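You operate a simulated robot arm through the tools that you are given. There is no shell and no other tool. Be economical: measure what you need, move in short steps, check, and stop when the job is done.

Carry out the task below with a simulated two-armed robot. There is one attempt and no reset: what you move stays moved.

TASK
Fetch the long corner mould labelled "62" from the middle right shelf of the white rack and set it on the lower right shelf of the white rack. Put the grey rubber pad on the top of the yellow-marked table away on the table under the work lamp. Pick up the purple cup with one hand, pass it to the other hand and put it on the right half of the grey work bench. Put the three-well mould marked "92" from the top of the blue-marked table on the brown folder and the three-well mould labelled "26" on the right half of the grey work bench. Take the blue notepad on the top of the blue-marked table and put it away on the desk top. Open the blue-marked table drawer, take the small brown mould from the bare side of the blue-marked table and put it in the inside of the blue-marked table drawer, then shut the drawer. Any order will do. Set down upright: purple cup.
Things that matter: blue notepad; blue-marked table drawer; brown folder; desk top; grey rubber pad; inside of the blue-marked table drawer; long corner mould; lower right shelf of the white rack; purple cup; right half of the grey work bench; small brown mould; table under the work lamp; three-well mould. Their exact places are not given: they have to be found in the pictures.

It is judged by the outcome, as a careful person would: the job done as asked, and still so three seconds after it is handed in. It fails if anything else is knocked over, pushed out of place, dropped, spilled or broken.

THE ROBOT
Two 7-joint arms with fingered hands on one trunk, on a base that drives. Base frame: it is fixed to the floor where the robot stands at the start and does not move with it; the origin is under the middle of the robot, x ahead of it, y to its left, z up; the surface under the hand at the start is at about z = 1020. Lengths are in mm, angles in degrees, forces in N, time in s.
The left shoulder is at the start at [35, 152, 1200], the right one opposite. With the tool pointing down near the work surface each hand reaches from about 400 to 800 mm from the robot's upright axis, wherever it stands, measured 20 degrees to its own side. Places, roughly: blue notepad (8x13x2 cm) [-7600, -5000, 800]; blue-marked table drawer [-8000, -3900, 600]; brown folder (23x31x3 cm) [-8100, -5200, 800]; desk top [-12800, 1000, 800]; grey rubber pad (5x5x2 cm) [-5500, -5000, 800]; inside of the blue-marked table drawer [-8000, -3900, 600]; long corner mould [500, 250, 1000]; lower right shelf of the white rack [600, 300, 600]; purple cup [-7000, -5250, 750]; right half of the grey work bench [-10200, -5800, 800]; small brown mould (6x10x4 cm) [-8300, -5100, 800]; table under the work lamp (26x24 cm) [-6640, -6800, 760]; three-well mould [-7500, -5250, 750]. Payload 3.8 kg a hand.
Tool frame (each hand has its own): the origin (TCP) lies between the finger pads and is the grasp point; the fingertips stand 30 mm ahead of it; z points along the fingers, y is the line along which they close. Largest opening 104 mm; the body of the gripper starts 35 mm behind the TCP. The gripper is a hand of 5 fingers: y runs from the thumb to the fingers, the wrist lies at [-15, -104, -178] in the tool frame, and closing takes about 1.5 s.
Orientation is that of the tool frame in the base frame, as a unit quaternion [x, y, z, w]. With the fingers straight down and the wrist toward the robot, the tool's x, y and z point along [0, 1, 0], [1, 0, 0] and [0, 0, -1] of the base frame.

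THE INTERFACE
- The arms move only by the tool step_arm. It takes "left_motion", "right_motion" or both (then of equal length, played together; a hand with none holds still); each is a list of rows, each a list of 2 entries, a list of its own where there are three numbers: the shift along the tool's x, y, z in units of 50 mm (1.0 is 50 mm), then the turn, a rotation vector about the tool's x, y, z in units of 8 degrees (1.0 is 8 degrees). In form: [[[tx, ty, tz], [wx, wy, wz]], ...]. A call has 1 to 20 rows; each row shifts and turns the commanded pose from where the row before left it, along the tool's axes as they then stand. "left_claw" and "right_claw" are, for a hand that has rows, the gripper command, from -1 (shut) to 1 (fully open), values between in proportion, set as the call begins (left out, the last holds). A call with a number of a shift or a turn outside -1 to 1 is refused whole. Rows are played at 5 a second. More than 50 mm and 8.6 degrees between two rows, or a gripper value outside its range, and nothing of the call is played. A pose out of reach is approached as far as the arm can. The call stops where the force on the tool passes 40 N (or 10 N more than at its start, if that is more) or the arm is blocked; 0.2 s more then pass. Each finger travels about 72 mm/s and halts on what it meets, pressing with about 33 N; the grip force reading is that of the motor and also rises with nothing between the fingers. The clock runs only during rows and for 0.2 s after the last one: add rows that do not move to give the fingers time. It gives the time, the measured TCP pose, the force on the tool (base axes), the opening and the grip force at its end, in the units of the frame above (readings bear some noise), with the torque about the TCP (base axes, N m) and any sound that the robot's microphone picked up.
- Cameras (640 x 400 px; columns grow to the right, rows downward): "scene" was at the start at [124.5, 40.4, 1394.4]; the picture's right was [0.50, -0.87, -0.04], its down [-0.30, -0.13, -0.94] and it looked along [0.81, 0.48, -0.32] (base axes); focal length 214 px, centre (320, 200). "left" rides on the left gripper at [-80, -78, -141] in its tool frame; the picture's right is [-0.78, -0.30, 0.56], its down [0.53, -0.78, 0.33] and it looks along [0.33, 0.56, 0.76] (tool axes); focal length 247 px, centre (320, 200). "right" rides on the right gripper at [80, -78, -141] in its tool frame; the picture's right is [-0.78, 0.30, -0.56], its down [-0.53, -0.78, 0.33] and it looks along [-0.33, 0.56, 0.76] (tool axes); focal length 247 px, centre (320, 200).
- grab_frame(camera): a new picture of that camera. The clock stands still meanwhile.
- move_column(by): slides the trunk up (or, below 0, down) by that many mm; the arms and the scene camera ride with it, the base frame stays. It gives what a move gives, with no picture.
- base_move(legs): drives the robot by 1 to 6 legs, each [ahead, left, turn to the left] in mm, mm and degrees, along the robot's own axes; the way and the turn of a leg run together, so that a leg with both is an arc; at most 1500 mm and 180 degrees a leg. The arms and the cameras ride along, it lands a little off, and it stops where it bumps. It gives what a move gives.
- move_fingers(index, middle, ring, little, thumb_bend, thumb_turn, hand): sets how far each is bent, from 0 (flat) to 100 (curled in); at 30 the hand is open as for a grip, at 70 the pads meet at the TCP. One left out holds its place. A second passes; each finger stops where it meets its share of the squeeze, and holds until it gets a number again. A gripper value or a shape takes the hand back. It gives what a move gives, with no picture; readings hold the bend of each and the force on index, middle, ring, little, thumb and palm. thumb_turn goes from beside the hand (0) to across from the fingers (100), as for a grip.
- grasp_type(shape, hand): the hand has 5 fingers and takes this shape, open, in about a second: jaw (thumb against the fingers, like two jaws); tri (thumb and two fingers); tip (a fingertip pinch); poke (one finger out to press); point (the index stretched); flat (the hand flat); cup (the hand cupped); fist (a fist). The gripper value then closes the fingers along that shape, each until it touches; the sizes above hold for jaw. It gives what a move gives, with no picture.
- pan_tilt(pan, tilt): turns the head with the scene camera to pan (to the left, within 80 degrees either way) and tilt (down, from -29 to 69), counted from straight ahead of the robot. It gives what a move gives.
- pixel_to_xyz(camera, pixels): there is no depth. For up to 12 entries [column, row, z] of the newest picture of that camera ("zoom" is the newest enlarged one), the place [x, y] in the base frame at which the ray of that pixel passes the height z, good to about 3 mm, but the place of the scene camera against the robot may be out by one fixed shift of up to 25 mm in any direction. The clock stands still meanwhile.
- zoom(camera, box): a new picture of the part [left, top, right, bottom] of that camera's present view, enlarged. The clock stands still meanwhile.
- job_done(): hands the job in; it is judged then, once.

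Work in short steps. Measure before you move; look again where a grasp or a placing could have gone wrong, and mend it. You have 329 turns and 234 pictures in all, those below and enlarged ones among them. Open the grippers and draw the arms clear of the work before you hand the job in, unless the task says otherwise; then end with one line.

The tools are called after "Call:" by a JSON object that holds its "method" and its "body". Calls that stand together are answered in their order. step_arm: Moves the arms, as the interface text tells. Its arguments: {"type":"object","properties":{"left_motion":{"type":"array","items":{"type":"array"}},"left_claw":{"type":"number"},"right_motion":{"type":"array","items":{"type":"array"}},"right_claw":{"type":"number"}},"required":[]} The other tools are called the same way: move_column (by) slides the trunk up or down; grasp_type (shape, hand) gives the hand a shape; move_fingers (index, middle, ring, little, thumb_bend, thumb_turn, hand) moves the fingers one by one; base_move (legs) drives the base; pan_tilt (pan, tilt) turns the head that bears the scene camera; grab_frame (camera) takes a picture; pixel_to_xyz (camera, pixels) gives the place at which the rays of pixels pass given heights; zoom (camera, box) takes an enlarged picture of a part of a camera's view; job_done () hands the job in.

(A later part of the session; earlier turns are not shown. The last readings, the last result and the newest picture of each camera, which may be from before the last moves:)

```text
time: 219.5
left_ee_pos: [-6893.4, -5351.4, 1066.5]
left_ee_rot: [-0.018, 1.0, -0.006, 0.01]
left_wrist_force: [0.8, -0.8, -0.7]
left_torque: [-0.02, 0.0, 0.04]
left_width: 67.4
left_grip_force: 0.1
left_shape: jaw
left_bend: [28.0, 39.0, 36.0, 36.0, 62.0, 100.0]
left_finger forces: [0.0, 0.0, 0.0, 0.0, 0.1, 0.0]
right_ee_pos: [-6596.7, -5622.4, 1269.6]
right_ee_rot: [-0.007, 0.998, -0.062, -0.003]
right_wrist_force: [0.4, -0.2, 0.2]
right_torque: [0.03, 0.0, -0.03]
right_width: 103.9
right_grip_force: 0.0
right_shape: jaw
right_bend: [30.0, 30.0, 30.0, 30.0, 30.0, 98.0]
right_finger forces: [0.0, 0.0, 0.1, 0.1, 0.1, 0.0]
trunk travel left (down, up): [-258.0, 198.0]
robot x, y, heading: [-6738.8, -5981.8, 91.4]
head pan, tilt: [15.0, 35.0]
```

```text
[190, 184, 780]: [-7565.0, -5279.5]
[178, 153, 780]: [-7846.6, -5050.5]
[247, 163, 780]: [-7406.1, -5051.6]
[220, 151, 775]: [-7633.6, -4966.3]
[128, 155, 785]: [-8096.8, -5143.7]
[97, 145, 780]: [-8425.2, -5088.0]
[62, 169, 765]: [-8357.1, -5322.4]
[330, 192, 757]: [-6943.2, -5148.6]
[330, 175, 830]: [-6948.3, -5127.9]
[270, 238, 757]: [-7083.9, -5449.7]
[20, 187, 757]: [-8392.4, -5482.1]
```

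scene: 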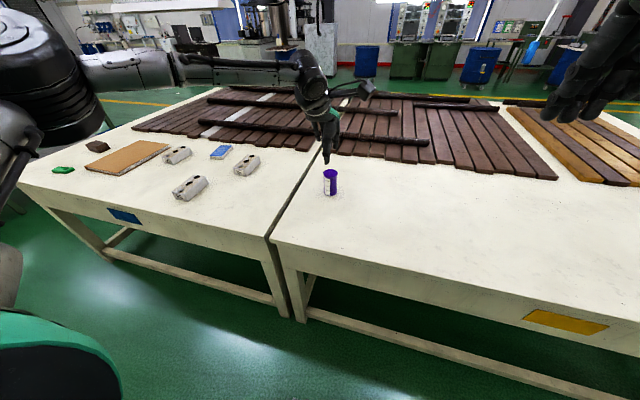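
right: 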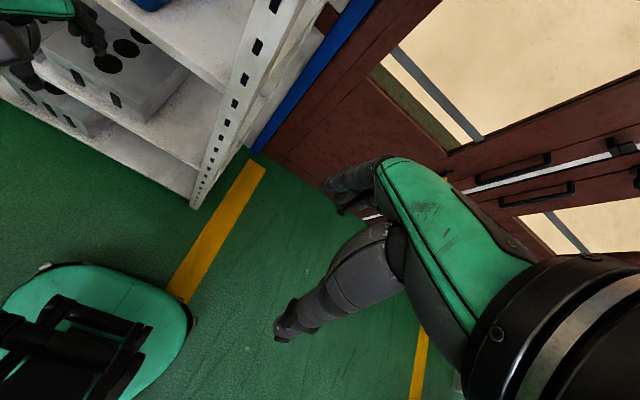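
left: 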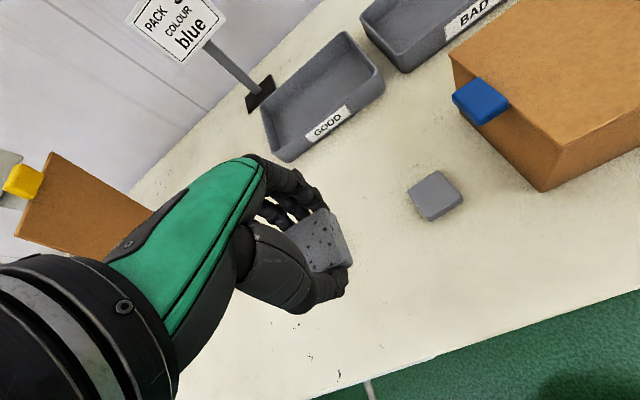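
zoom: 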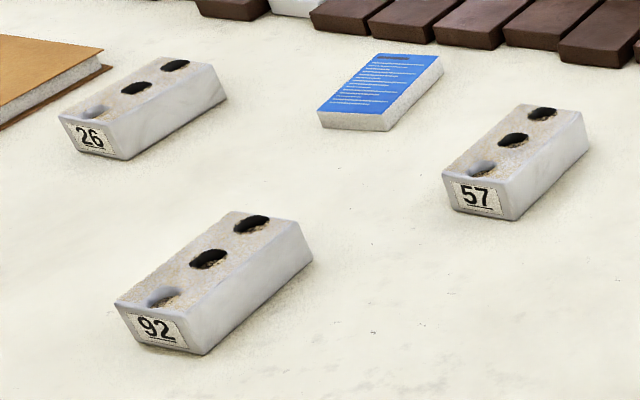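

I strafe left 620 mm and approach to bring "92" into left-hand reach.

Call:
{"method": "base_move", "body": {"legs": [[0, 620, -1.4], [120, 0, 0]]}}

Call:
{"method": "grab_frame", "body": {"camera": "left"}}

Call:
{"method": "pan_tilt", "body": {"pan": 10, "tilt": 40}}

Call:
{"method": "grab_frame", "body": {"camera": "scene"}}

```text
time: 223.8
left_ee_pos: [-7501.8, -5236.0, 1067.6]
left_ee_rot: [-0.003, 1.0, -0.007, 0.01]
left_wrist_force: [-0.3, 0.1, 0.9]
left_torque: [0.01, 0.02, 0.02]
left_width: 67.4
left_grip_force: 0.0
left_shape: jaw
left_bend: [28.0, 39.0, 36.0, 36.0, 62.0, 100.0]
left_finger forces: [0.0, 0.0, 0.0, 0.0, 0.0, 0.0]
right_ee_pos: [-7214.7, -5513.5, 1270.9]
right_ee_rot: [0.008, 0.998, -0.061, -0.003]
right_wrist_force: [0.6, -0.2, 1.1]
right_torque: [0.01, 0.0, 0.02]
right_width: 103.9
right_grip_force: 0.0
right_shape: jaw
right_bend: [30.0, 30.0, 30.0, 30.0, 30.0, 98.0]
right_finger forces: [0.0, 0.1, 0.0, 0.0, 0.0, 0.1]
trunk travel left (down, up): [-258.0, 198.0]
robot x, y, heading: [-7368.6, -5867.8, 90.0]
head pan, tilt: [15.0, 35.0]
```

```text
135 pictures are left
```

left: 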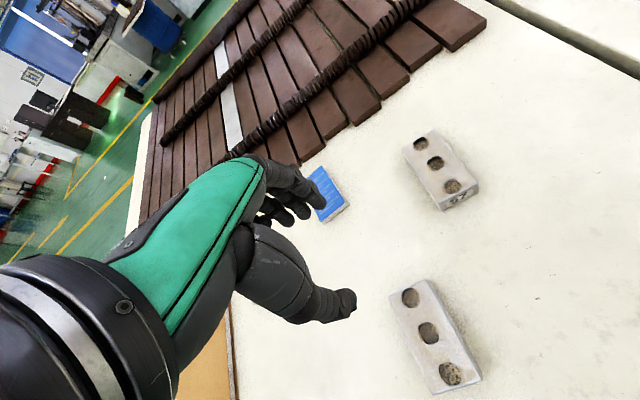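

```text
time: 224.5
left_ee_pos: [-7502.1, -5233.2, 1067.9]
left_ee_rot: [-0.004, 1.0, -0.006, 0.01]
left_wrist_force: [0.0, 0.6, -1.8]
left_torque: [0.03, 0.03, 0.0]
left_width: 67.2
left_grip_force: 0.2
left_shape: jaw
left_bend: [28.0, 39.0, 36.0, 36.0, 62.0, 100.0]
left_finger forces: [0.1, 0.1, 0.1, 0.0, 0.0, 0.1]
right_ee_pos: [-7214.4, -5513.3, 1269.6]
right_ee_rot: [0.008, 0.998, -0.062, -0.003]
right_wrist_force: [-0.1, -0.3, 1.1]
right_torque: [0.02, 0.0, 0.01]
right_width: 103.9
right_grip_force: 0.0
right_shape: jaw
right_bend: [30.0, 30.0, 30.0, 30.0, 30.0, 98.0]
right_finger forces: [0.1, 0.1, 0.0, 0.0, 0.0, 0.0]
trunk travel left (down, up): [-258.0, 198.0]
robot x, y, heading: [-7371.1, -5871.3, 90.0]
head pan, tilt: [10.0, 40.0]
```

```text
134 pictures are left
```

scene: 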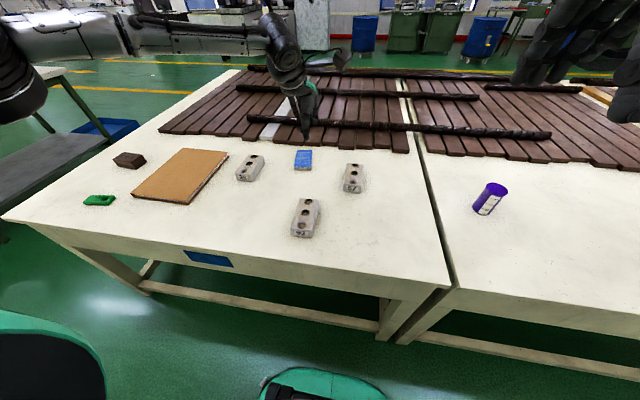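

Call:
{"method": "pixel_to_xyz", "body": {"camera": "left", "pixels": [[410, 298, 800], [428, 332, 800], [450, 373, 800], [390, 300, 800], [425, 280, 800], [480, 377, 800], [428, 332, 780]]}}

Call:
{"method": "pixel_to_xyz", "body": {"camera": "scene", "pixels": [[305, 212, 800], [305, 212, 780], [305, 212, 820]]}}

```text
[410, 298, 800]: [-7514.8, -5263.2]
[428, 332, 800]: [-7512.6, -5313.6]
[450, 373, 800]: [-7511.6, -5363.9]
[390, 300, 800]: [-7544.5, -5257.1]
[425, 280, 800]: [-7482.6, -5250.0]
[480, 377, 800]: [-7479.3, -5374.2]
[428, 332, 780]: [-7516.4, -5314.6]
```

```text
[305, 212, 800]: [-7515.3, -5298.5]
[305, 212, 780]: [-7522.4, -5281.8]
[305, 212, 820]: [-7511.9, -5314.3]
```

"92" is axis-aligned along y, 60 mm wide, centre (-7513,-5314). I yaw the left hand 90° at height so it closes along x, and open it fully.

Call:
{"method": "step_arm", "body": {"left_motion": [[[0, -0.5, 0], [0, 0, 1]], [[0, 0, 0], [0, 0, 1]], [[0, 0, 0], [0, 0, 1]], [[0, 0, 0], [0, 0, 1]], [[0, 0, 0], [0, 0, 1]], [[0, 0, 0], [0, 0, 1]], [[0, 0, 0], [0, 0, 1]], [[0, 0, 0], [0, 0, 1]], [[0, 0, 0], [0, 0, 1]], [[0, 0, 0], [0, 0, 1]], [[0, 0, 0], [0, 0, 1]], [[0, 0, 0], [0, 0, 0.25]], [[0, 0, 0], [0, 0, 0]]], "left_claw": 1}}

Call:
{"method": "grab_frame", "body": {"camera": "left"}}

```text
time: 227.3
left_ee_pos: [-7509.6, -5282.4, 1069.1]
left_ee_rot: [0.705, 0.709, 0.003, 0.013]
left_wrist_force: [-0.1, 0.2, 0.0]
left_torque: [0.0, -0.03, 0.03]
left_width: 103.7
left_grip_force: 0.0
left_shape: jaw
left_bend: [30.0, 30.0, 30.0, 30.0, 30.0, 98.0]
left_finger forces: [0.0, 0.0, 0.0, 0.0, 0.0, 0.0]
left hand out of reach, approached as far as the arm can: row 10, 11, 12
right_ee_pos: [-7214.4, -5512.5, 1270.2]
right_ee_rot: [0.007, 0.998, -0.062, -0.004]
right_wrist_force: [-0.3, 0.8, 0.3]
right_torque: [0.01, 0.04, 0.01]
right_width: 104.0
right_grip_force: 0.0
right_shape: jaw
right_bend: [30.0, 30.0, 30.0, 30.0, 30.0, 98.0]
right_finger forces: [0.0, 0.0, 0.0, 0.0, 0.0, 0.0]
trunk travel left (down, up): [-258.0, 198.0]
robot x, y, heading: [-7365.5, -5870.5, 89.8]
head pan, tilt: [10.0, 40.0]
```

```text
133 pictures are left
```

left: 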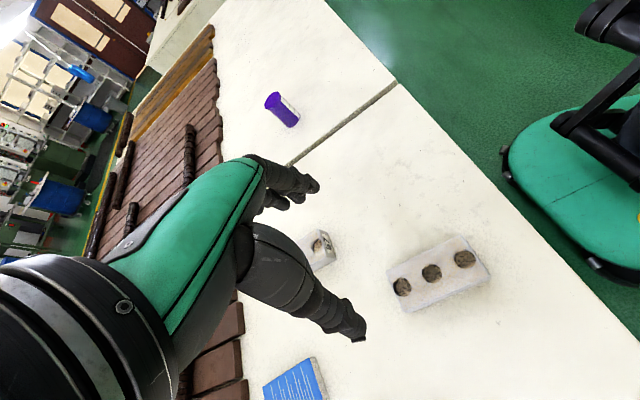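

Orientation reached. Re-measure mould 92 (centre well (431,272)).

Call:
{"method": "pixel_to_xyz", "body": {"camera": "left", "pixels": [[431, 272, 800], [431, 272, 780], [401, 286, 800], [464, 257, 800], [387, 271, 800], [403, 312, 800], [491, 275, 800]]}}

```text
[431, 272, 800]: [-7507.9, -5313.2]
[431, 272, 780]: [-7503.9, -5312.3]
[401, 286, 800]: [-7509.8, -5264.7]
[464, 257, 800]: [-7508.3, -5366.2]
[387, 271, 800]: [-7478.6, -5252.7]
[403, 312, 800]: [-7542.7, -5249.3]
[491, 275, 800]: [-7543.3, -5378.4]
```

Centre (-7510,-5313), top ≈812. I back the base 33 mm, lower the trunk 200.

Call:
{"method": "base_move", "body": {"legs": [[-34, 0, 0]]}}

Call:
{"method": "move_column", "body": {"by": -200}}

Call:
{"method": "grab_frame", "body": {"camera": "left"}}

Call:
{"method": "grab_frame", "body": {"camera": "scene"}}

```text
time: 228.1
left_ee_pos: [-7511.4, -5310.1, 1065.5]
left_ee_rot: [0.704, 0.71, 0.001, 0.015]
left_wrist_force: [-1.1, -0.2, -0.1]
left_torque: [-0.04, 0.0, 0.0]
left_width: 103.9
left_grip_force: 0.1
left_shape: jaw
left_bend: [30.0, 30.0, 30.0, 30.0, 30.0, 98.0]
left_finger forces: [0.0, 0.0, 0.0, 0.0, 0.0, 0.1]
right_ee_pos: [-7214.4, -5539.3, 1266.4]
right_ee_rot: [0.007, 0.998, -0.064, -0.004]
right_wrist_force: [0.2, 0.6, -0.5]
right_torque: [-0.03, 0.0, 0.0]
right_width: 103.6
right_grip_force: 0.1
right_shape: jaw
right_bend: [30.0, 30.0, 30.0, 30.0, 30.0, 98.0]
right_finger forces: [0.1, 0.0, 0.0, 0.1, 0.0, 0.0]
trunk travel left (down, up): [-258.0, 198.0]
robot x, y, heading: [-7367.1, -5903.8, 90.0]
head pan, tilt: [10.0, 40.0]
```

```text
time: 230.3
left_ee_pos: [-7510.8, -5316.0, 868.5]
left_ee_rot: [0.704, 0.71, 0.003, 0.011]
left_wrist_force: [0.0, -0.8, 0.6]
left_torque: [0.0, 0.01, 0.02]
left_width: 103.5
left_grip_force: 0.1
left_shape: jaw
left_bend: [30.0, 30.0, 30.0, 30.0, 30.0, 98.0]
left_finger forces: [0.0, 0.1, 0.1, 0.1, 0.0, 0.1]
right_ee_pos: [-7214.4, -5546.5, 1069.3]
right_ee_rot: [0.008, 0.998, -0.061, -0.005]
right_wrist_force: [-0.1, 0.4, -0.7]
right_torque: [0.02, 0.03, -0.02]
right_width: 103.8
right_grip_force: 0.2
right_shape: jaw
right_bend: [30.0, 30.0, 30.0, 30.0, 30.0, 98.0]
right_finger forces: [0.1, 0.0, 0.0, 0.1, 0.0, 0.0]
trunk travel left (down, up): [-58.0, 398.0]
robot x, y, heading: [-7368.2, -5903.5, 89.9]
head pan, tilt: [10.0, 40.0]
```

```text
132 pictures are left
```

left: 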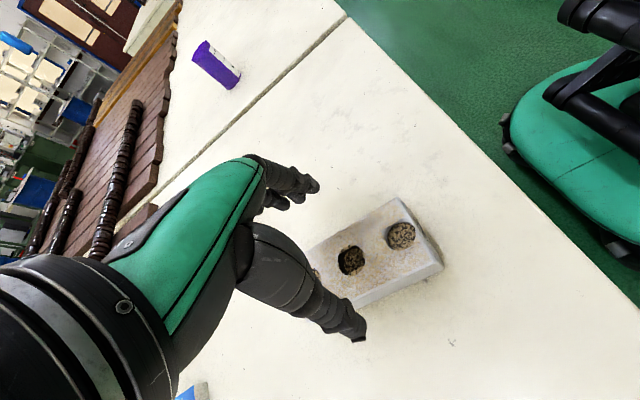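

```text
131 pictures are left
```

scene: 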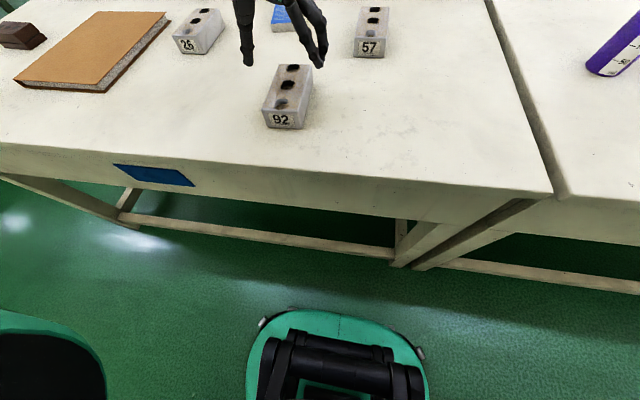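

Hand straddles the mould. I check the y-centre and descend 62 mm.

Call:
{"method": "pixel_to_xyz", "body": {"camera": "left", "pixels": [[351, 260, 812], [402, 236, 812]]}}

Call:
{"method": "step_arm", "body": {"left_motion": [[[0, 0, 0.5], [0, 0, 0]], [[0, 0, 0.4], [0, 0, 0]], [[0, 0, 0.2], [0, 0, 0]], [[0, 0, 0.14], [0, 0, 0]], [[0, 0, 0], [0, 0, 0]]]}}

Call:
{"method": "zoom", "body": {"camera": "scene", "box": [180, 20, 380, 145]}}

```text
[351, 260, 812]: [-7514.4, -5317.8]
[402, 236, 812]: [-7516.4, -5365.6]
```

```text
time: 231.5
left_ee_pos: [-7509.7, -5314.4, 804.9]
left_ee_rot: [0.704, 0.711, 0.003, 0.012]
left_wrist_force: [0.0, 0.3, -0.3]
left_torque: [-0.02, 0.0, 0.02]
left_width: 103.8
left_grip_force: 0.0
left_shape: jaw
left_bend: [30.0, 30.0, 30.0, 30.0, 30.0, 98.0]
left_finger forces: [0.0, 0.0, 0.0, 0.0, 0.0, 0.0]
right_ee_pos: [-7213.9, -5546.8, 1068.9]
right_ee_rot: [0.008, 0.998, -0.062, -0.004]
right_wrist_force: [-0.2, 0.3, 0.4]
right_torque: [-0.01, -0.03, -0.03]
right_width: 104.0
right_grip_force: 0.0
right_shape: jaw
right_bend: [30.0, 30.0, 30.0, 30.0, 30.0, 98.0]
right_finger forces: [0.1, 0.1, 0.0, 0.1, 0.0, 0.0]
trunk travel left (down, up): [-58.0, 398.0]
robot x, y, heading: [-7369.5, -5902.6, 89.7]
head pan, tilt: [10.0, 40.0]
```

```text
3.20 times, centred on (280, 82) of scene
```

zoom: 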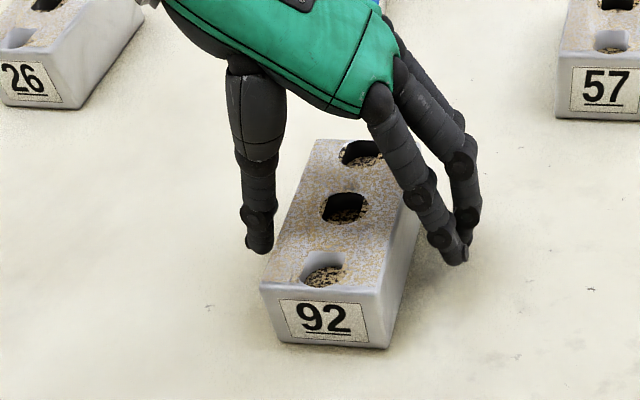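

Straddling well. I lower 6 mm more and close.

Call:
{"method": "step_arm", "body": {"left_motion": [[[0, 0, 0.12], [0, 0, 0]], [[0, 0, 0], [0, 0, 0]]]}}

Call:
{"method": "step_arm", "body": {"left_motion": [[[0, 0, 0], [0, 0, 0]], [[0, 0, 0], [0, 0, 0]], [[0, 0, 0], [0, 0, 0]], [[0, 0, 0], [0, 0, 0]], [[0, 0, 0], [0, 0, 0]], [[0, 0, 0], [0, 0, 0]], [[0, 0, 0], [0, 0, 0]], [[0, 0, 0], [0, 0, 0]]], "left_claw": -1}}

Call:
{"method": "step_arm", "body": {"left_motion": [[[0, 0, -0.5], [0, 0, 0]], [[0, 0, -0.8], [0, 0, 0]], [[0, 0, 0], [0, 0, 0]]]}}

Call:
{"method": "grab_frame", "body": {"camera": "scene"}}

```text
time: 232.1
left_ee_pos: [-7509.1, -5314.9, 801.0]
left_ee_rot: [0.704, 0.71, 0.003, 0.012]
left_wrist_force: [0.3, 0.0, -0.5]
left_torque: [0.01, 0.01, -0.01]
left_width: 103.6
left_grip_force: 0.1
left_shape: jaw
left_bend: [30.0, 30.0, 30.0, 30.0, 30.0, 98.0]
left_finger forces: [0.0, 0.0, 0.1, 0.1, 0.0, 0.1]
right_ee_pos: [-7212.7, -5546.9, 1069.4]
right_ee_rot: [0.007, 0.998, -0.062, -0.004]
right_wrist_force: [0.0, -0.7, -0.3]
right_torque: [-0.02, 0.0, -0.01]
right_width: 104.1
right_grip_force: 0.1
right_shape: jaw
right_bend: [30.0, 30.0, 30.0, 30.0, 30.0, 98.0]
right_finger forces: [0.0, 0.0, 0.0, 0.0, 0.0, 0.0]
trunk travel left (down, up): [-58.0, 398.0]
robot x, y, heading: [-7369.2, -5903.6, 90.0]
head pan, tilt: [10.0, 40.0]
```

```text
time: 233.9
left_ee_pos: [-7508.0, -5317.1, 800.2]
left_ee_rot: [0.704, 0.71, 0.003, 0.013]
left_wrist_force: [0.5, -0.3, -0.9]
left_torque: [-0.01, 0.08, -0.08]
left_width: 59.7
left_grip_force: 33.0
left_shape: jaw
left_bend: [74.0, 44.0, 41.0, 41.0, 62.0, 99.0]
left_finger forces: [15.8, 8.6, 3.8, 1.9, 30.1, 0.0]
right_ee_pos: [-7214.1, -5545.3, 1069.2]
right_ee_rot: [0.008, 0.998, -0.063, -0.004]
right_wrist_force: [1.2, 0.9, 0.4]
right_torque: [0.03, 0.01, 0.01]
right_width: 103.9
right_grip_force: 0.1
right_shape: jaw
right_bend: [30.0, 30.0, 30.0, 30.0, 30.0, 98.0]
right_finger forces: [0.0, 0.0, 0.0, 0.1, 0.0, 0.0]
trunk travel left (down, up): [-58.0, 398.0]
robot x, y, heading: [-7368.2, -5902.4, 90.2]
head pan, tilt: [10.0, 40.0]
```

```text
time: 234.7
left_ee_pos: [-7510.5, -5314.0, 865.8]
left_ee_rot: [0.703, 0.711, 0.002, 0.013]
left_wrist_force: [0.0, 0.5, -5.7]
left_torque: [0.02, -0.01, 0.01]
left_width: 59.6
left_grip_force: 33.2
left_shape: jaw
left_bend: [74.0, 45.0, 43.0, 43.0, 62.0, 98.0]
left_finger forces: [16.6, 8.1, 3.8, 2.0, 30.5, 0.1]
right_ee_pos: [-7214.7, -5544.1, 1068.1]
right_ee_rot: [0.007, 0.998, -0.063, -0.004]
right_wrist_force: [-0.8, -0.2, 0.2]
right_torque: [-0.01, 0.0, 0.01]
right_width: 103.8
right_grip_force: 0.1
right_shape: jaw
right_bend: [30.0, 30.0, 30.0, 30.0, 30.0, 98.0]
right_finger forces: [0.1, 0.1, 0.0, 0.1, 0.0, 0.1]
trunk travel left (down, up): [-58.0, 398.0]
robot x, y, heading: [-7372.6, -5901.9, 90.1]
head pan, tilt: [10.0, 40.0]
```

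```text
129 pictures are left
```

scene: 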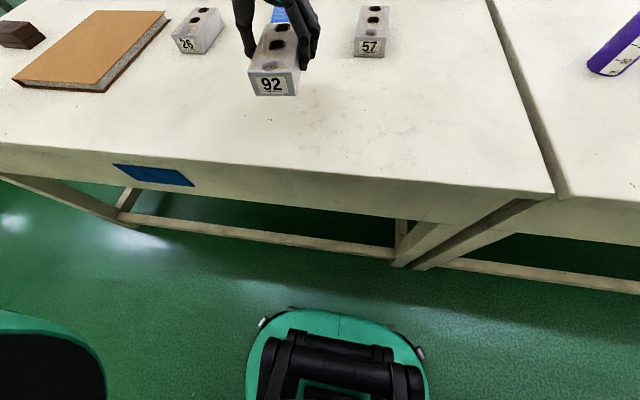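

Mould 92 lifted. I measure the folder's top corners.

Call:
{"method": "pixel_to_xyz", "body": {"camera": "scene", "pixels": [[13, 80, 785], [104, 91, 785], [170, 18, 785], [95, 12, 785], [90, 48, 785], [203, 10, 812], [187, 52, 757], [30, 40, 780]]}}

```text
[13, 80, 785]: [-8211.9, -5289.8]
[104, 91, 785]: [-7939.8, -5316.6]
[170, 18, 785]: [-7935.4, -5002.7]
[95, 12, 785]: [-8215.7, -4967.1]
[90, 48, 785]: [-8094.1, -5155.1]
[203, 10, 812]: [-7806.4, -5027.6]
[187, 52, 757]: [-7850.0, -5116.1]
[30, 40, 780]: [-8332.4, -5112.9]
```

Folder centre ≈ (-8078,-5150). I strafe left 570, then forward 110, holding mould 20+ mm above folder height.

Call:
{"method": "move_column", "body": {"by": 30}}

Call:
{"method": "base_move", "body": {"legs": [[0, 570, 0], [110, 0, 0]]}}

Call:
{"method": "grab_frame", "body": {"camera": "scene"}}

Call:
{"method": "grab_frame", "body": {"camera": "left"}}

```text
time: 235.4
left_ee_pos: [-7511.0, -5313.7, 893.8]
left_ee_rot: [0.704, 0.71, 0.002, 0.013]
left_wrist_force: [-0.6, 0.6, -6.4]
left_torque: [0.01, -0.03, 0.01]
left_width: 59.6
left_grip_force: 32.9
left_shape: jaw
left_bend: [74.0, 45.0, 43.0, 43.0, 62.0, 98.0]
left_finger forces: [16.6, 8.1, 3.8, 2.0, 30.5, 0.0]
right_ee_pos: [-7213.7, -5543.3, 1098.1]
right_ee_rot: [0.006, 0.998, -0.064, -0.004]
right_wrist_force: [-0.3, 0.0, -0.4]
right_torque: [-0.05, 0.0, 0.0]
right_width: 103.8
right_grip_force: 0.1
right_shape: jaw
right_bend: [30.0, 30.0, 30.0, 30.0, 30.0, 98.0]
right_finger forces: [0.1, 0.0, 0.0, 0.1, 0.1, 0.1]
trunk travel left (down, up): [-88.0, 368.0]
robot x, y, heading: [-7370.8, -5901.9, 89.7]
head pan, tilt: [10.0, 40.0]
```

```text
time: 239.5
left_ee_pos: [-8068.7, -5200.8, 895.8]
left_ee_rot: [0.707, 0.707, 0.003, 0.013]
left_wrist_force: [-1.1, 0.4, -5.5]
left_torque: [0.0, -0.02, 0.01]
left_width: 59.7
left_grip_force: 32.9
left_shape: jaw
left_bend: [74.0, 45.0, 43.0, 43.0, 62.0, 98.0]
left_finger forces: [16.7, 8.0, 3.9, 1.9, 30.5, 0.0]
right_ee_pos: [-7773.9, -5432.3, 1099.3]
right_ee_rot: [0.011, 0.998, -0.063, -0.005]
right_wrist_force: [-0.5, 0.8, 0.6]
right_torque: [0.0, -0.01, 0.01]
right_width: 103.9
right_grip_force: 0.1
right_shape: jaw
right_bend: [30.0, 30.0, 30.0, 30.0, 30.0, 98.0]
right_finger forces: [0.1, 0.0, 0.1, 0.0, 0.0, 0.0]
trunk travel left (down, up): [-88.0, 368.0]
robot x, y, heading: [-7929.1, -5791.4, 89.6]
head pan, tilt: [10.0, 40.0]
```

```text
128 pictures are left
```

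scene: 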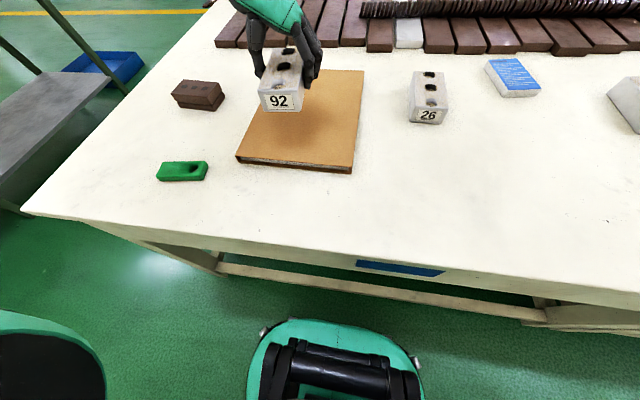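

```text
127 pictures are left
```

left: 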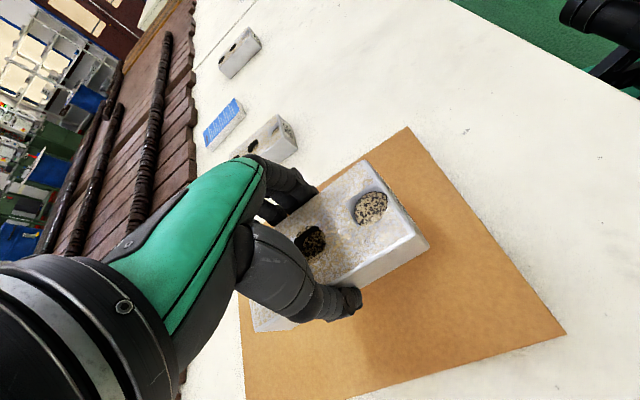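

Call:
{"method": "pixel_to_xyz", "body": {"camera": "left", "pixels": [[408, 128, 785], [565, 333, 785], [245, 400, 785], [490, 235, 785], [240, 320, 785]]}}

```text
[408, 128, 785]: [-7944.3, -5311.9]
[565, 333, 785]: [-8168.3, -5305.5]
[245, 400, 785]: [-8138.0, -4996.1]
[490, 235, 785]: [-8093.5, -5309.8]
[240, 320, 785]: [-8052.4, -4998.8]
```

Mould footprint is well within the folder (x -8168..-7944, y -5310..-4990). Lower to contact.

Call:
{"method": "step_arm", "body": {"left_motion": [[[0, 0, 0.5], [0, 0, 0]], [[0, 0, 0.5], [0, 0, 0]], [[0, 0, 0.15], [0, 0, 0]], [[0, 0, 0.1], [0, 0, 0]], [[0, 0, 0], [0, 0, 0]]]}}

Call:
{"method": "zoom", "body": {"camera": "scene", "box": [200, 40, 400, 165]}}

```text
time: 240.7
left_ee_pos: [-8067.3, -5200.3, 830.7]
left_ee_rot: [0.707, 0.707, 0.003, 0.013]
left_wrist_force: [-0.1, -0.2, -6.0]
left_torque: [0.02, -0.01, -0.01]
left_width: 59.7
left_grip_force: 32.7
left_shape: jaw
left_bend: [74.0, 45.0, 43.0, 43.0, 62.0, 98.0]
left_finger forces: [16.7, 8.1, 3.8, 1.9, 30.6, 0.0]
right_ee_pos: [-7774.5, -5432.0, 1099.6]
right_ee_rot: [0.011, 0.998, -0.063, -0.004]
right_wrist_force: [0.2, 0.2, 0.5]
right_torque: [-0.02, -0.04, -0.03]
right_width: 104.2
right_grip_force: 0.1
right_shape: jaw
right_bend: [30.0, 30.0, 30.0, 30.0, 30.0, 98.0]
right_finger forces: [0.0, 0.1, 0.1, 0.1, 0.0, 0.0]
trunk travel left (down, up): [-88.0, 368.0]
robot x, y, heading: [-7931.1, -5788.2, 89.3]
head pan, tilt: [10.0, 40.0]
```

```text
3.20 times, centred on (300, 102) of scene
```

zoom: 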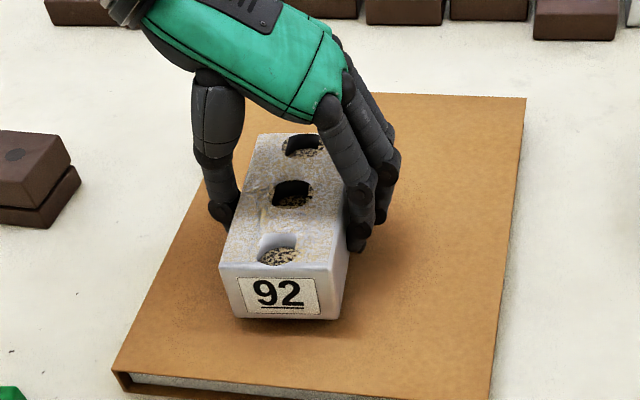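

Call:
{"method": "step_arm", "body": {"left_motion": [[[0, 0, 0.08], [0, 0, 0]], [[0, 0, 0.06], [0, 0, 0]], [[0, 0, 0], [0, 0, 0]]]}}

```text
time: 241.5
left_ee_pos: [-8066.8, -5201.3, 825.3]
left_ee_rot: [0.707, 0.707, 0.002, 0.012]
left_wrist_force: [-0.4, 0.9, -6.2]
left_torque: [-0.01, -0.05, 0.01]
left_width: 59.8
left_grip_force: 32.9
left_shape: jaw
left_bend: [74.0, 45.0, 43.0, 43.0, 62.0, 98.0]
left_finger forces: [16.8, 8.1, 3.8, 1.9, 30.5, 0.0]
right_ee_pos: [-7774.1, -5432.9, 1099.8]
right_ee_rot: [0.011, 0.998, -0.063, -0.004]
right_wrist_force: [0.1, -1.0, -0.3]
right_torque: [-0.03, -0.02, 0.01]
right_width: 104.1
right_grip_force: 0.1
right_shape: jaw
right_bend: [30.0, 30.0, 30.0, 30.0, 30.0, 98.0]
right_finger forces: [0.1, 0.1, 0.0, 0.0, 0.1, 0.1]
trunk travel left (down, up): [-88.0, 368.0]
robot x, y, heading: [-7930.2, -5789.6, 89.4]
head pan, tilt: [10.0, 40.0]
```

Not yet in contact (still -6 N). I continue in 4 mm steps.

Call:
{"method": "step_arm", "body": {"left_motion": [[[0, 0, 0.08], [0, 0, 0]], [[0, 0, 0], [0, 0, 0]]]}}

Call:
{"method": "step_arm", "body": {"left_motion": [[[0, 0, 0.08], [0, 0, 0]], [[0, 0, 0], [0, 0, 0]]]}}

```text
time: 242.1
left_ee_pos: [-8067.2, -5201.1, 822.4]
left_ee_rot: [0.707, 0.707, 0.005, 0.011]
left_wrist_force: [-2.4, 0.3, 2.2]
left_torque: [0.0, 0.17, 0.0]
left_width: 59.4
left_grip_force: 33.3
left_shape: jaw
left_bend: [74.0, 45.0, 43.0, 43.0, 62.0, 98.0]
left_finger forces: [15.9, 8.1, 3.9, 1.9, 31.6, 0.0]
right_ee_pos: [-7774.3, -5433.8, 1099.9]
right_ee_rot: [0.012, 0.998, -0.063, -0.004]
right_wrist_force: [-0.1, 0.4, -0.5]
right_torque: [0.0, -0.01, 0.01]
right_width: 104.0
right_grip_force: 0.1
right_shape: jaw
right_bend: [30.0, 30.0, 30.0, 30.0, 30.0, 98.0]
right_finger forces: [0.0, 0.0, 0.1, 0.1, 0.0, 0.0]
trunk travel left (down, up): [-88.0, 368.0]
robot x, y, heading: [-7932.1, -5789.5, 89.5]
head pan, tilt: [10.0, 40.0]
```

```text
time: 242.7
left_ee_pos: [-8066.2, -5201.3, 820.7]
left_ee_rot: [0.706, 0.708, 0.006, 0.012]
left_wrist_force: [-3.8, 4.0, 19.9]
left_torque: [0.1, 0.38, 0.01]
left_width: 59.4
left_grip_force: 32.7
left_shape: jaw
left_bend: [74.0, 45.0, 43.0, 44.0, 61.0, 98.0]
left_finger forces: [16.4, 8.6, 4.0, 2.1, 34.4, 0.0]
right_ee_pos: [-7773.6, -5436.8, 1101.6]
right_ee_rot: [0.012, 0.998, -0.061, -0.004]
right_wrist_force: [0.0, -0.4, 0.0]
right_torque: [0.01, 0.0, -0.02]
right_width: 103.7
right_grip_force: 0.1
right_shape: jaw
right_bend: [30.0, 30.0, 30.0, 30.0, 30.0, 98.0]
right_finger forces: [0.0, 0.0, 0.1, 0.0, 0.0, 0.0]
trunk travel left (down, up): [-88.0, 368.0]
robot x, y, heading: [-7930.5, -5789.9, 89.4]
head pan, tilt: [10.0, 40.0]
```

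Contact made. I release while easing up, then lift clear.

Call:
{"method": "step_arm", "body": {"left_motion": [[[0, 0, -0.06], [0, 0, 0]], [[0, 0, 0], [0, 0, 0]], [[0, 0, 0], [0, 0, 0]], [[0, 0, 0], [0, 0, 0]], [[0, 0, -0.1], [0, 0, 0]], [[0, 0, -0.5], [0, 0, 0]], [[0, 0, -0.9], [0, 0, 0]], [[0, 0, -0.9], [0, 0, 0]], [[0, 0, 0], [0, 0, 0]]], "left_claw": 0.7}}

Call:
{"method": "zoom", "body": {"camera": "scene", "box": [140, 20, 460, 220]}}

```text
time: 244.7
left_ee_pos: [-8069.0, -5201.9, 940.2]
left_ee_rot: [0.707, 0.707, 0.003, 0.012]
left_wrist_force: [0.4, -0.1, -0.2]
left_torque: [-0.01, 0.02, -0.02]
left_width: 88.6
left_grip_force: 0.1
left_shape: jaw
left_bend: [27.0, 33.0, 31.0, 32.0, 44.0, 98.0]
left_finger forces: [0.1, 0.0, 0.0, 0.1, 0.0, 0.1]
right_ee_pos: [-7774.3, -5433.2, 1098.8]
right_ee_rot: [0.012, 0.998, -0.062, -0.004]
right_wrist_force: [0.6, 0.2, -0.7]
right_torque: [-0.01, 0.02, 0.02]
right_width: 104.0
right_grip_force: 0.0
right_shape: jaw
right_bend: [30.0, 30.0, 30.0, 30.0, 30.0, 98.0]
right_finger forces: [0.0, 0.1, 0.0, 0.1, 0.1, 0.0]
trunk travel left (down, up): [-88.0, 368.0]
robot x, y, heading: [-7930.8, -5788.4, 89.4]
head pan, tilt: [10.0, 40.0]
```

```text
2.00 times, centred on (300, 120) of scene
```

zoom: 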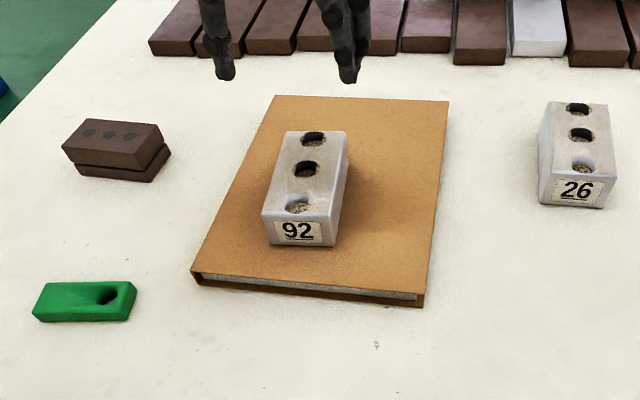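

"92" is on the folder. Next the small brown mould: I yaw the hand back, and strafe left 290 mm.

Call:
{"method": "step_arm", "body": {"left_motion": [[[0, 0, 0], [0, 0, -1]], [[0, 0, 0], [0, 0, -1]], [[0, 0, 0], [0, 0, -1]], [[0, 0, 0], [0, 0, -1]], [[0, 0, 0], [0, 0, -1]], [[0, 0, 0], [0, 0, -1]], [[0, 0, 0], [0, 0, -1]], [[0, 0, 0], [0, 0, -1]], [[0, 0, 0], [0, 0, -1]], [[0, 0, 0], [0, 0, -1]], [[0, 0, 0], [0, 0, -1]], [[0, 0, 0], [0, 0, -0.3]], [[0, 0, 0], [0, 0, 0]]]}}

Call:
{"method": "base_move", "body": {"legs": [[10, 300, 0.5]]}}

Call:
{"method": "grab_frame", "body": {"camera": "left"}}

Call:
{"method": "pan_tilt", "body": {"pan": 40, "tilt": 25}}

Call:
{"method": "grab_frame", "body": {"camera": "scene"}}

```text
time: 247.5
left_ee_pos: [-8070.6, -5200.8, 941.7]
left_ee_rot: [-0.005, 1.0, -0.006, 0.011]
left_wrist_force: [-0.1, -0.1, -0.2]
left_torque: [0.0, 0.01, -0.02]
left_width: 88.0
left_grip_force: 0.1
left_shape: jaw
left_bend: [27.0, 33.0, 31.0, 32.0, 44.0, 98.0]
left_finger forces: [0.0, 0.1, 0.1, 0.0, 0.0, 0.0]
right_ee_pos: [-7773.8, -5434.3, 1099.0]
right_ee_rot: [0.012, 0.998, -0.062, -0.004]
right_wrist_force: [0.0, 0.1, -0.2]
right_torque: [-0.01, -0.02, -0.03]
right_width: 103.9
right_grip_force: 0.1
right_shape: jaw
right_bend: [30.0, 30.0, 30.0, 30.0, 30.0, 98.0]
right_finger forces: [0.1, 0.0, 0.0, 0.1, 0.0, 0.0]
trunk travel left (down, up): [-88.0, 368.0]
robot x, y, heading: [-7932.0, -5788.0, 89.5]
head pan, tilt: [10.0, 40.0]
```

```text
time: 249.5
left_ee_pos: [-8378.0, -5191.1, 939.7]
left_ee_rot: [-0.012, 1.0, -0.007, 0.011]
left_wrist_force: [0.0, -0.3, -0.1]
left_torque: [0.03, -0.03, 0.01]
left_width: 88.1
left_grip_force: 0.1
left_shape: jaw
left_bend: [27.0, 33.0, 31.0, 32.0, 44.0, 98.0]
left_finger forces: [0.0, 0.0, 0.1, 0.0, 0.0, 0.0]
right_ee_pos: [-8079.1, -5419.3, 1100.6]
right_ee_rot: [0.004, 0.998, -0.062, -0.003]
right_wrist_force: [0.0, 0.1, 0.7]
right_torque: [-0.02, 0.0, 0.01]
right_width: 103.8
right_grip_force: 0.0
right_shape: jaw
right_bend: [30.0, 30.0, 30.0, 30.0, 30.0, 98.0]
right_finger forces: [0.0, 0.0, 0.1, 0.0, 0.0, 0.0]
trunk travel left (down, up): [-88.0, 368.0]
robot x, y, heading: [-8231.9, -5779.2, 90.3]
head pan, tilt: [10.0, 40.0]
```

```text
124 pictures are left
```

left: 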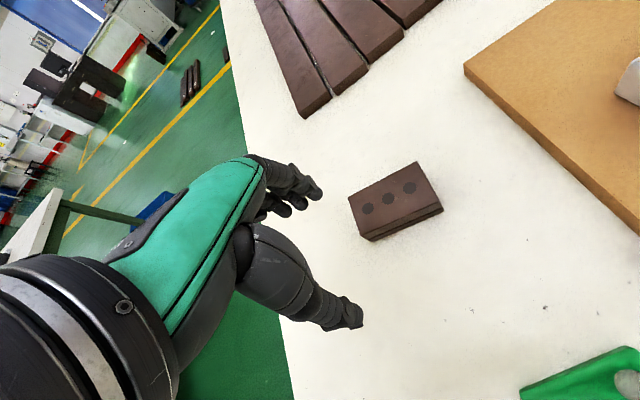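

```text
time: 250.5
left_ee_pos: [-8379.3, -5192.7, 939.6]
left_ee_rot: [-0.011, 1.0, -0.006, 0.009]
left_wrist_force: [1.1, 0.1, 1.0]
left_torque: [-0.01, 0.02, 0.04]
left_width: 88.4
left_grip_force: 0.1
left_shape: jaw
left_bend: [27.0, 33.0, 31.0, 32.0, 44.0, 98.0]
left_finger forces: [0.0, 0.0, 0.0, 0.0, 0.1, 0.1]
right_ee_pos: [-8078.5, -5419.5, 1100.1]
right_ee_rot: [0.005, 0.998, -0.062, -0.004]
right_wrist_force: [0.4, -1.2, 0.0]
right_torque: [0.01, -0.01, -0.01]
right_width: 104.0
right_grip_force: 0.0
right_shape: jaw
right_bend: [30.0, 30.0, 30.0, 30.0, 30.0, 98.0]
right_finger forces: [0.1, 0.1, 0.0, 0.0, 0.0, 0.1]
trunk travel left (down, up): [-88.0, 368.0]
robot x, y, heading: [-8230.4, -5779.7, 90.1]
head pan, tilt: [40.0, 25.0]
```

```text
123 pictures are left
```

scene: 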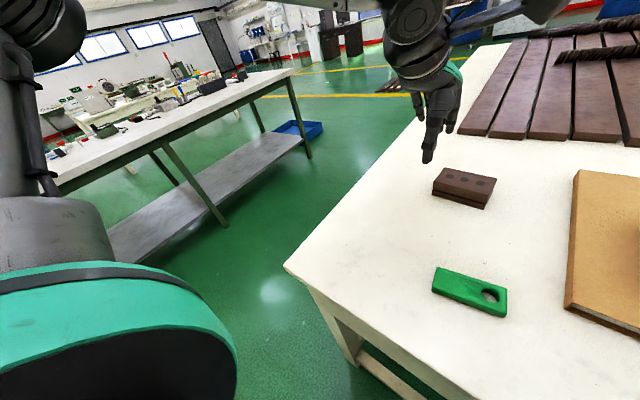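

Brown mould in left view centre (393,198). I measure.

Call:
{"method": "pixel_to_xyz", "body": {"camera": "left", "pixels": [[389, 199, 797], [389, 199, 785], [349, 198, 797], [417, 163, 797], [442, 208, 797], [366, 209, 797], [410, 187, 797]]}}

Call:
{"method": "pixel_to_xyz", "body": {"camera": "scene", "pixels": [[466, 181, 797], [466, 181, 785]]}}

```text
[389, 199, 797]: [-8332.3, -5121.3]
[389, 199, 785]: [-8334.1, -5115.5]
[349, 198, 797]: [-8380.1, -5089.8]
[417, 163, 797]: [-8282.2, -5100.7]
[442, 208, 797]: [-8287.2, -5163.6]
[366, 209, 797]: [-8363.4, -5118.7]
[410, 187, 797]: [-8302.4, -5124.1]
```

```text
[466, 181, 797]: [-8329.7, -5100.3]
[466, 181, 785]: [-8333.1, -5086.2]
```

Centre (-8333,-5120), rotated ~-5°. I align above it.

Call:
{"method": "step_arm", "body": {"left_motion": [[[-0.5, 0.7, 0], [0, 0, 0.79]], [[-0.5, 0.7, 0], [0, 0, 0]], [[0, 0, 0.8], [0, 0, 0]], [[0, 0, 0], [0, 0, 0]]], "left_claw": 1}}

Call:
{"method": "grab_frame", "body": {"camera": "left"}}

Call:
{"method": "zoom", "body": {"camera": "scene", "box": [360, 80, 560, 205]}}

```text
time: 251.5
left_ee_pos: [-8323.9, -5124.8, 899.7]
left_ee_rot: [0.044, 0.999, -0.006, 0.011]
left_wrist_force: [-0.1, 0.6, -0.2]
left_torque: [-0.02, 0.03, -0.02]
left_width: 103.9
left_grip_force: 0.2
left_shape: jaw
left_bend: [30.0, 30.0, 30.0, 30.0, 30.0, 98.0]
left_finger forces: [0.0, 0.0, 0.0, 0.0, 0.1, 0.0]
right_ee_pos: [-8078.8, -5421.1, 1100.4]
right_ee_rot: [0.005, 0.998, -0.063, -0.005]
right_wrist_force: [-0.1, -0.5, 0.3]
right_torque: [0.01, -0.02, 0.01]
right_width: 103.9
right_grip_force: 0.1
right_shape: jaw
right_bend: [30.0, 30.0, 30.0, 30.0, 30.0, 98.0]
right_finger forces: [0.0, 0.0, 0.1, 0.0, 0.0, 0.0]
trunk travel left (down, up): [-88.0, 368.0]
robot x, y, heading: [-8230.9, -5778.7, 90.4]
head pan, tilt: [40.0, 25.0]
```

```text
122 pictures are left
```

left: 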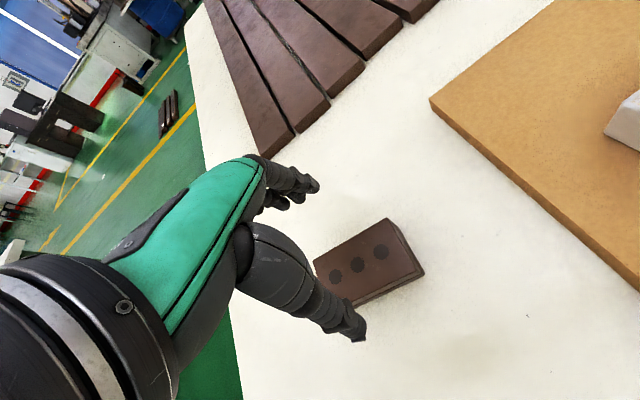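

```text
3.20 times, centred on (460, 142) of scene
```

zoom: 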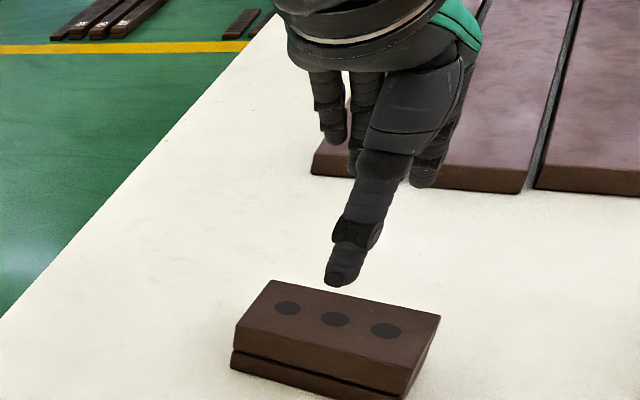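

Call:
{"method": "pixel_to_xyz", "body": {"camera": "left", "pixels": [[357, 265, 805], [357, 265, 797], [357, 265, 785], [357, 265, 775], [335, 275, 797], [381, 252, 797]]}}

```text
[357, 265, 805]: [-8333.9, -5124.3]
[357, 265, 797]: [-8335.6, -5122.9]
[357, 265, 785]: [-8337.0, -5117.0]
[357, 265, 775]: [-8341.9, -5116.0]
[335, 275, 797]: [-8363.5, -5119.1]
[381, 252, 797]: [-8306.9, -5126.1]
```

Aligned. Descend to z≈800 and close.

Call:
{"method": "step_arm", "body": {"left_motion": [[[0, 0.06, 0.7], [0, 0, 0]], [[0, 0, 0.7], [0, 0, 0]], [[0, 0, 0.4], [0, 0, 0]], [[0, 0, 0.15], [0, 0, 0]], [[0, 0, 0], [0, 0, 0]]]}}

Call:
{"method": "zoom", "body": {"camera": "scene", "box": [360, 80, 560, 205]}}

```text
time: 252.7
left_ee_pos: [-8323.3, -5123.5, 801.6]
left_ee_rot: [0.045, 0.999, -0.006, 0.011]
left_wrist_force: [0.7, -0.3, 1.1]
left_torque: [-0.02, 0.03, 0.0]
left_width: 103.7
left_grip_force: 0.0
left_shape: jaw
left_bend: [30.0, 30.0, 30.0, 30.0, 30.0, 98.0]
left_finger forces: [0.1, 0.0, 0.0, 0.0, 0.0, 0.0]
right_ee_pos: [-8078.5, -5420.1, 1099.7]
right_ee_rot: [0.004, 0.998, -0.062, -0.004]
right_wrist_force: [-0.3, -0.7, -0.4]
right_torque: [0.0, 0.01, -0.05]
right_width: 103.8
right_grip_force: 0.0
right_shape: jaw
right_bend: [30.0, 30.0, 30.0, 30.0, 30.0, 98.0]
right_finger forces: [0.0, 0.0, 0.1, 0.0, 0.1, 0.0]
trunk travel left (down, up): [-88.0, 368.0]
robot x, y, heading: [-8228.7, -5772.8, 90.2]
head pan, tilt: [40.0, 25.0]
```

```text
3.20 times, centred on (460, 142) of scene
```

zoom: 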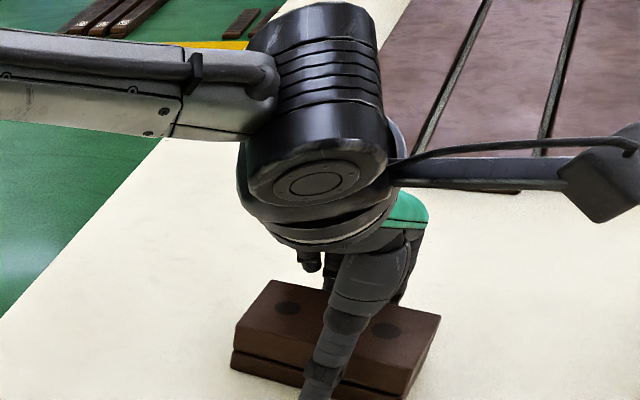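

Call:
{"method": "step_arm", "body": {"left_motion": [[[0, 0, 0], [0, 0, 0]], [[0, 0, 0], [0, 0, 0]], [[0, 0, 0], [0, 0, 0]], [[0, 0, 0], [0, 0, 0]], [[0, 0, 0], [0, 0, 0]], [[0, 0, 0], [0, 0, 0]], [[0, 0, 0], [0, 0, 0]], [[0, 0, 0], [0, 0, 0]]], "left_claw": -1}}

Call:
{"method": "step_arm", "body": {"left_motion": [[[0, 0, -0.5], [0, 0, 0]], [[0, 0, -0.9], [0, 0, 0]], [[0, 0, -0.9], [0, 0, 0]], [[0, 0, 0], [0, 0, 0]]]}}

Call:
{"method": "grab_frame", "body": {"camera": "left"}}

```text
time: 254.5
left_ee_pos: [-8322.8, -5122.6, 803.4]
left_ee_rot: [0.044, 0.999, -0.006, 0.011]
left_wrist_force: [0.0, -1.0, -0.5]
left_torque: [-0.01, -0.01, -0.06]
left_width: 53.7
left_grip_force: 32.9
left_shape: jaw
left_bend: [74.0, 46.0, 43.0, 44.0, 66.0, 99.0]
left_finger forces: [15.9, 8.6, 3.8, 1.9, 30.1, 0.0]
right_ee_pos: [-8078.6, -5421.3, 1099.1]
right_ee_rot: [0.005, 0.998, -0.062, -0.004]
right_wrist_force: [0.7, -0.4, 0.9]
right_torque: [0.02, -0.03, -0.02]
right_width: 103.8
right_grip_force: 0.1
right_shape: jaw
right_bend: [30.0, 30.0, 30.0, 30.0, 30.0, 98.0]
right_finger forces: [0.0, 0.1, 0.0, 0.0, 0.0, 0.1]
trunk travel left (down, up): [-88.0, 368.0]
robot x, y, heading: [-8230.0, -5777.3, 90.6]
head pan, tilt: [40.0, 25.0]
```

```text
time: 255.5
left_ee_pos: [-8327.3, -5119.0, 916.7]
left_ee_rot: [0.045, 0.999, -0.007, 0.011]
left_wrist_force: [-0.4, 0.2, -4.3]
left_torque: [0.05, 0.0, 0.03]
left_width: 53.4
left_grip_force: 33.2
left_shape: jaw
left_bend: [74.0, 47.0, 45.0, 45.0, 67.0, 98.0]
left_finger forces: [16.6, 8.2, 3.9, 1.9, 30.5, 0.0]
right_ee_pos: [-8078.6, -5419.4, 1099.4]
right_ee_rot: [0.004, 0.998, -0.063, -0.004]
right_wrist_force: [0.4, -0.1, -0.7]
right_torque: [-0.03, 0.03, -0.03]
right_width: 104.0
right_grip_force: 0.1
right_shape: jaw
right_bend: [30.0, 30.0, 30.0, 30.0, 30.0, 98.0]
right_finger forces: [0.0, 0.0, 0.0, 0.0, 0.1, 0.0]
trunk travel left (down, up): [-88.0, 368.0]
robot x, y, heading: [-8230.7, -5776.1, 90.4]
head pan, tilt: [40.0, 25.0]
```

```text
119 pictures are left
```

left: 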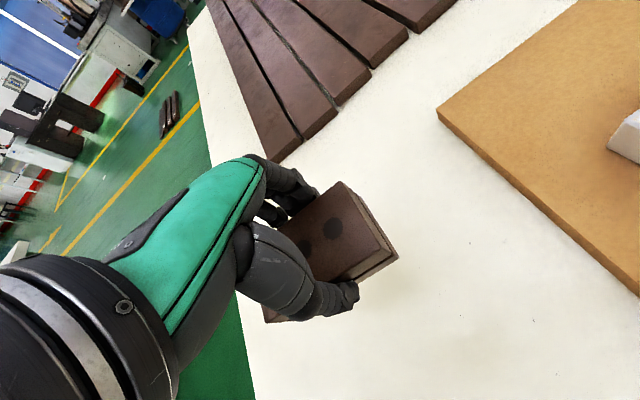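

Held. I measure the aisle between this table and the grey bench to the left.

Call:
{"method": "pixel_to_xyz", "body": {"camera": "scene", "pixels": [[292, 74, 800], [180, 125, 800], [60, 193, 800], [286, 268, 757], [480, 60, 757], [226, 226, 0], [310, 157, 0], [300, 130, 0], [250, 85, 800], [300, 140, 0]]}}

Call:
{"method": "pan_tilt", "body": {"pan": 80, "tilt": 25}}

Call:
{"method": "grab_frame", "body": {"camera": "scene"}}

```text
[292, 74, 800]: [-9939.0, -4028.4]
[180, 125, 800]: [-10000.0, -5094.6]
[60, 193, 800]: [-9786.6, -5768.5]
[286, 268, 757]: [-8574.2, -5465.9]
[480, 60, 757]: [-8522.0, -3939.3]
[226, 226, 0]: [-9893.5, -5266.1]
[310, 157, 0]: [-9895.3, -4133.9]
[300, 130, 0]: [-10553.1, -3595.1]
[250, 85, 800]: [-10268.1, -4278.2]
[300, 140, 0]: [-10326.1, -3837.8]
```

```text
time: 256.5
left_ee_pos: [-8326.9, -5119.4, 917.2]
left_ee_rot: [0.045, 0.999, -0.006, 0.012]
left_wrist_force: [-0.5, 0.2, -3.8]
left_torque: [0.02, 0.03, 0.0]
left_width: 53.3
left_grip_force: 33.2
left_shape: jaw
left_bend: [74.0, 47.0, 45.0, 45.0, 67.0, 98.0]
left_finger forces: [16.5, 8.2, 3.9, 1.9, 30.6, 0.1]
right_ee_pos: [-8077.9, -5418.9, 1099.6]
right_ee_rot: [0.006, 0.998, -0.066, -0.005]
right_wrist_force: [0.3, 0.8, 0.2]
right_torque: [0.03, -0.02, 0.01]
right_width: 103.8
right_grip_force: 0.1
right_shape: jaw
right_bend: [30.0, 30.0, 30.0, 30.0, 30.0, 98.0]
right_finger forces: [0.0, 0.0, 0.1, 0.0, 0.0, 0.0]
trunk travel left (down, up): [-88.0, 368.0]
robot x, y, heading: [-8229.7, -5773.7, 90.2]
head pan, tilt: [80.0, 25.0]
```

```text
118 pictures are left
```

scene: 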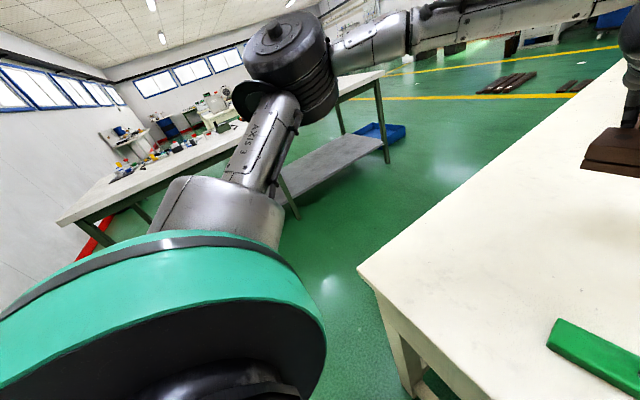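

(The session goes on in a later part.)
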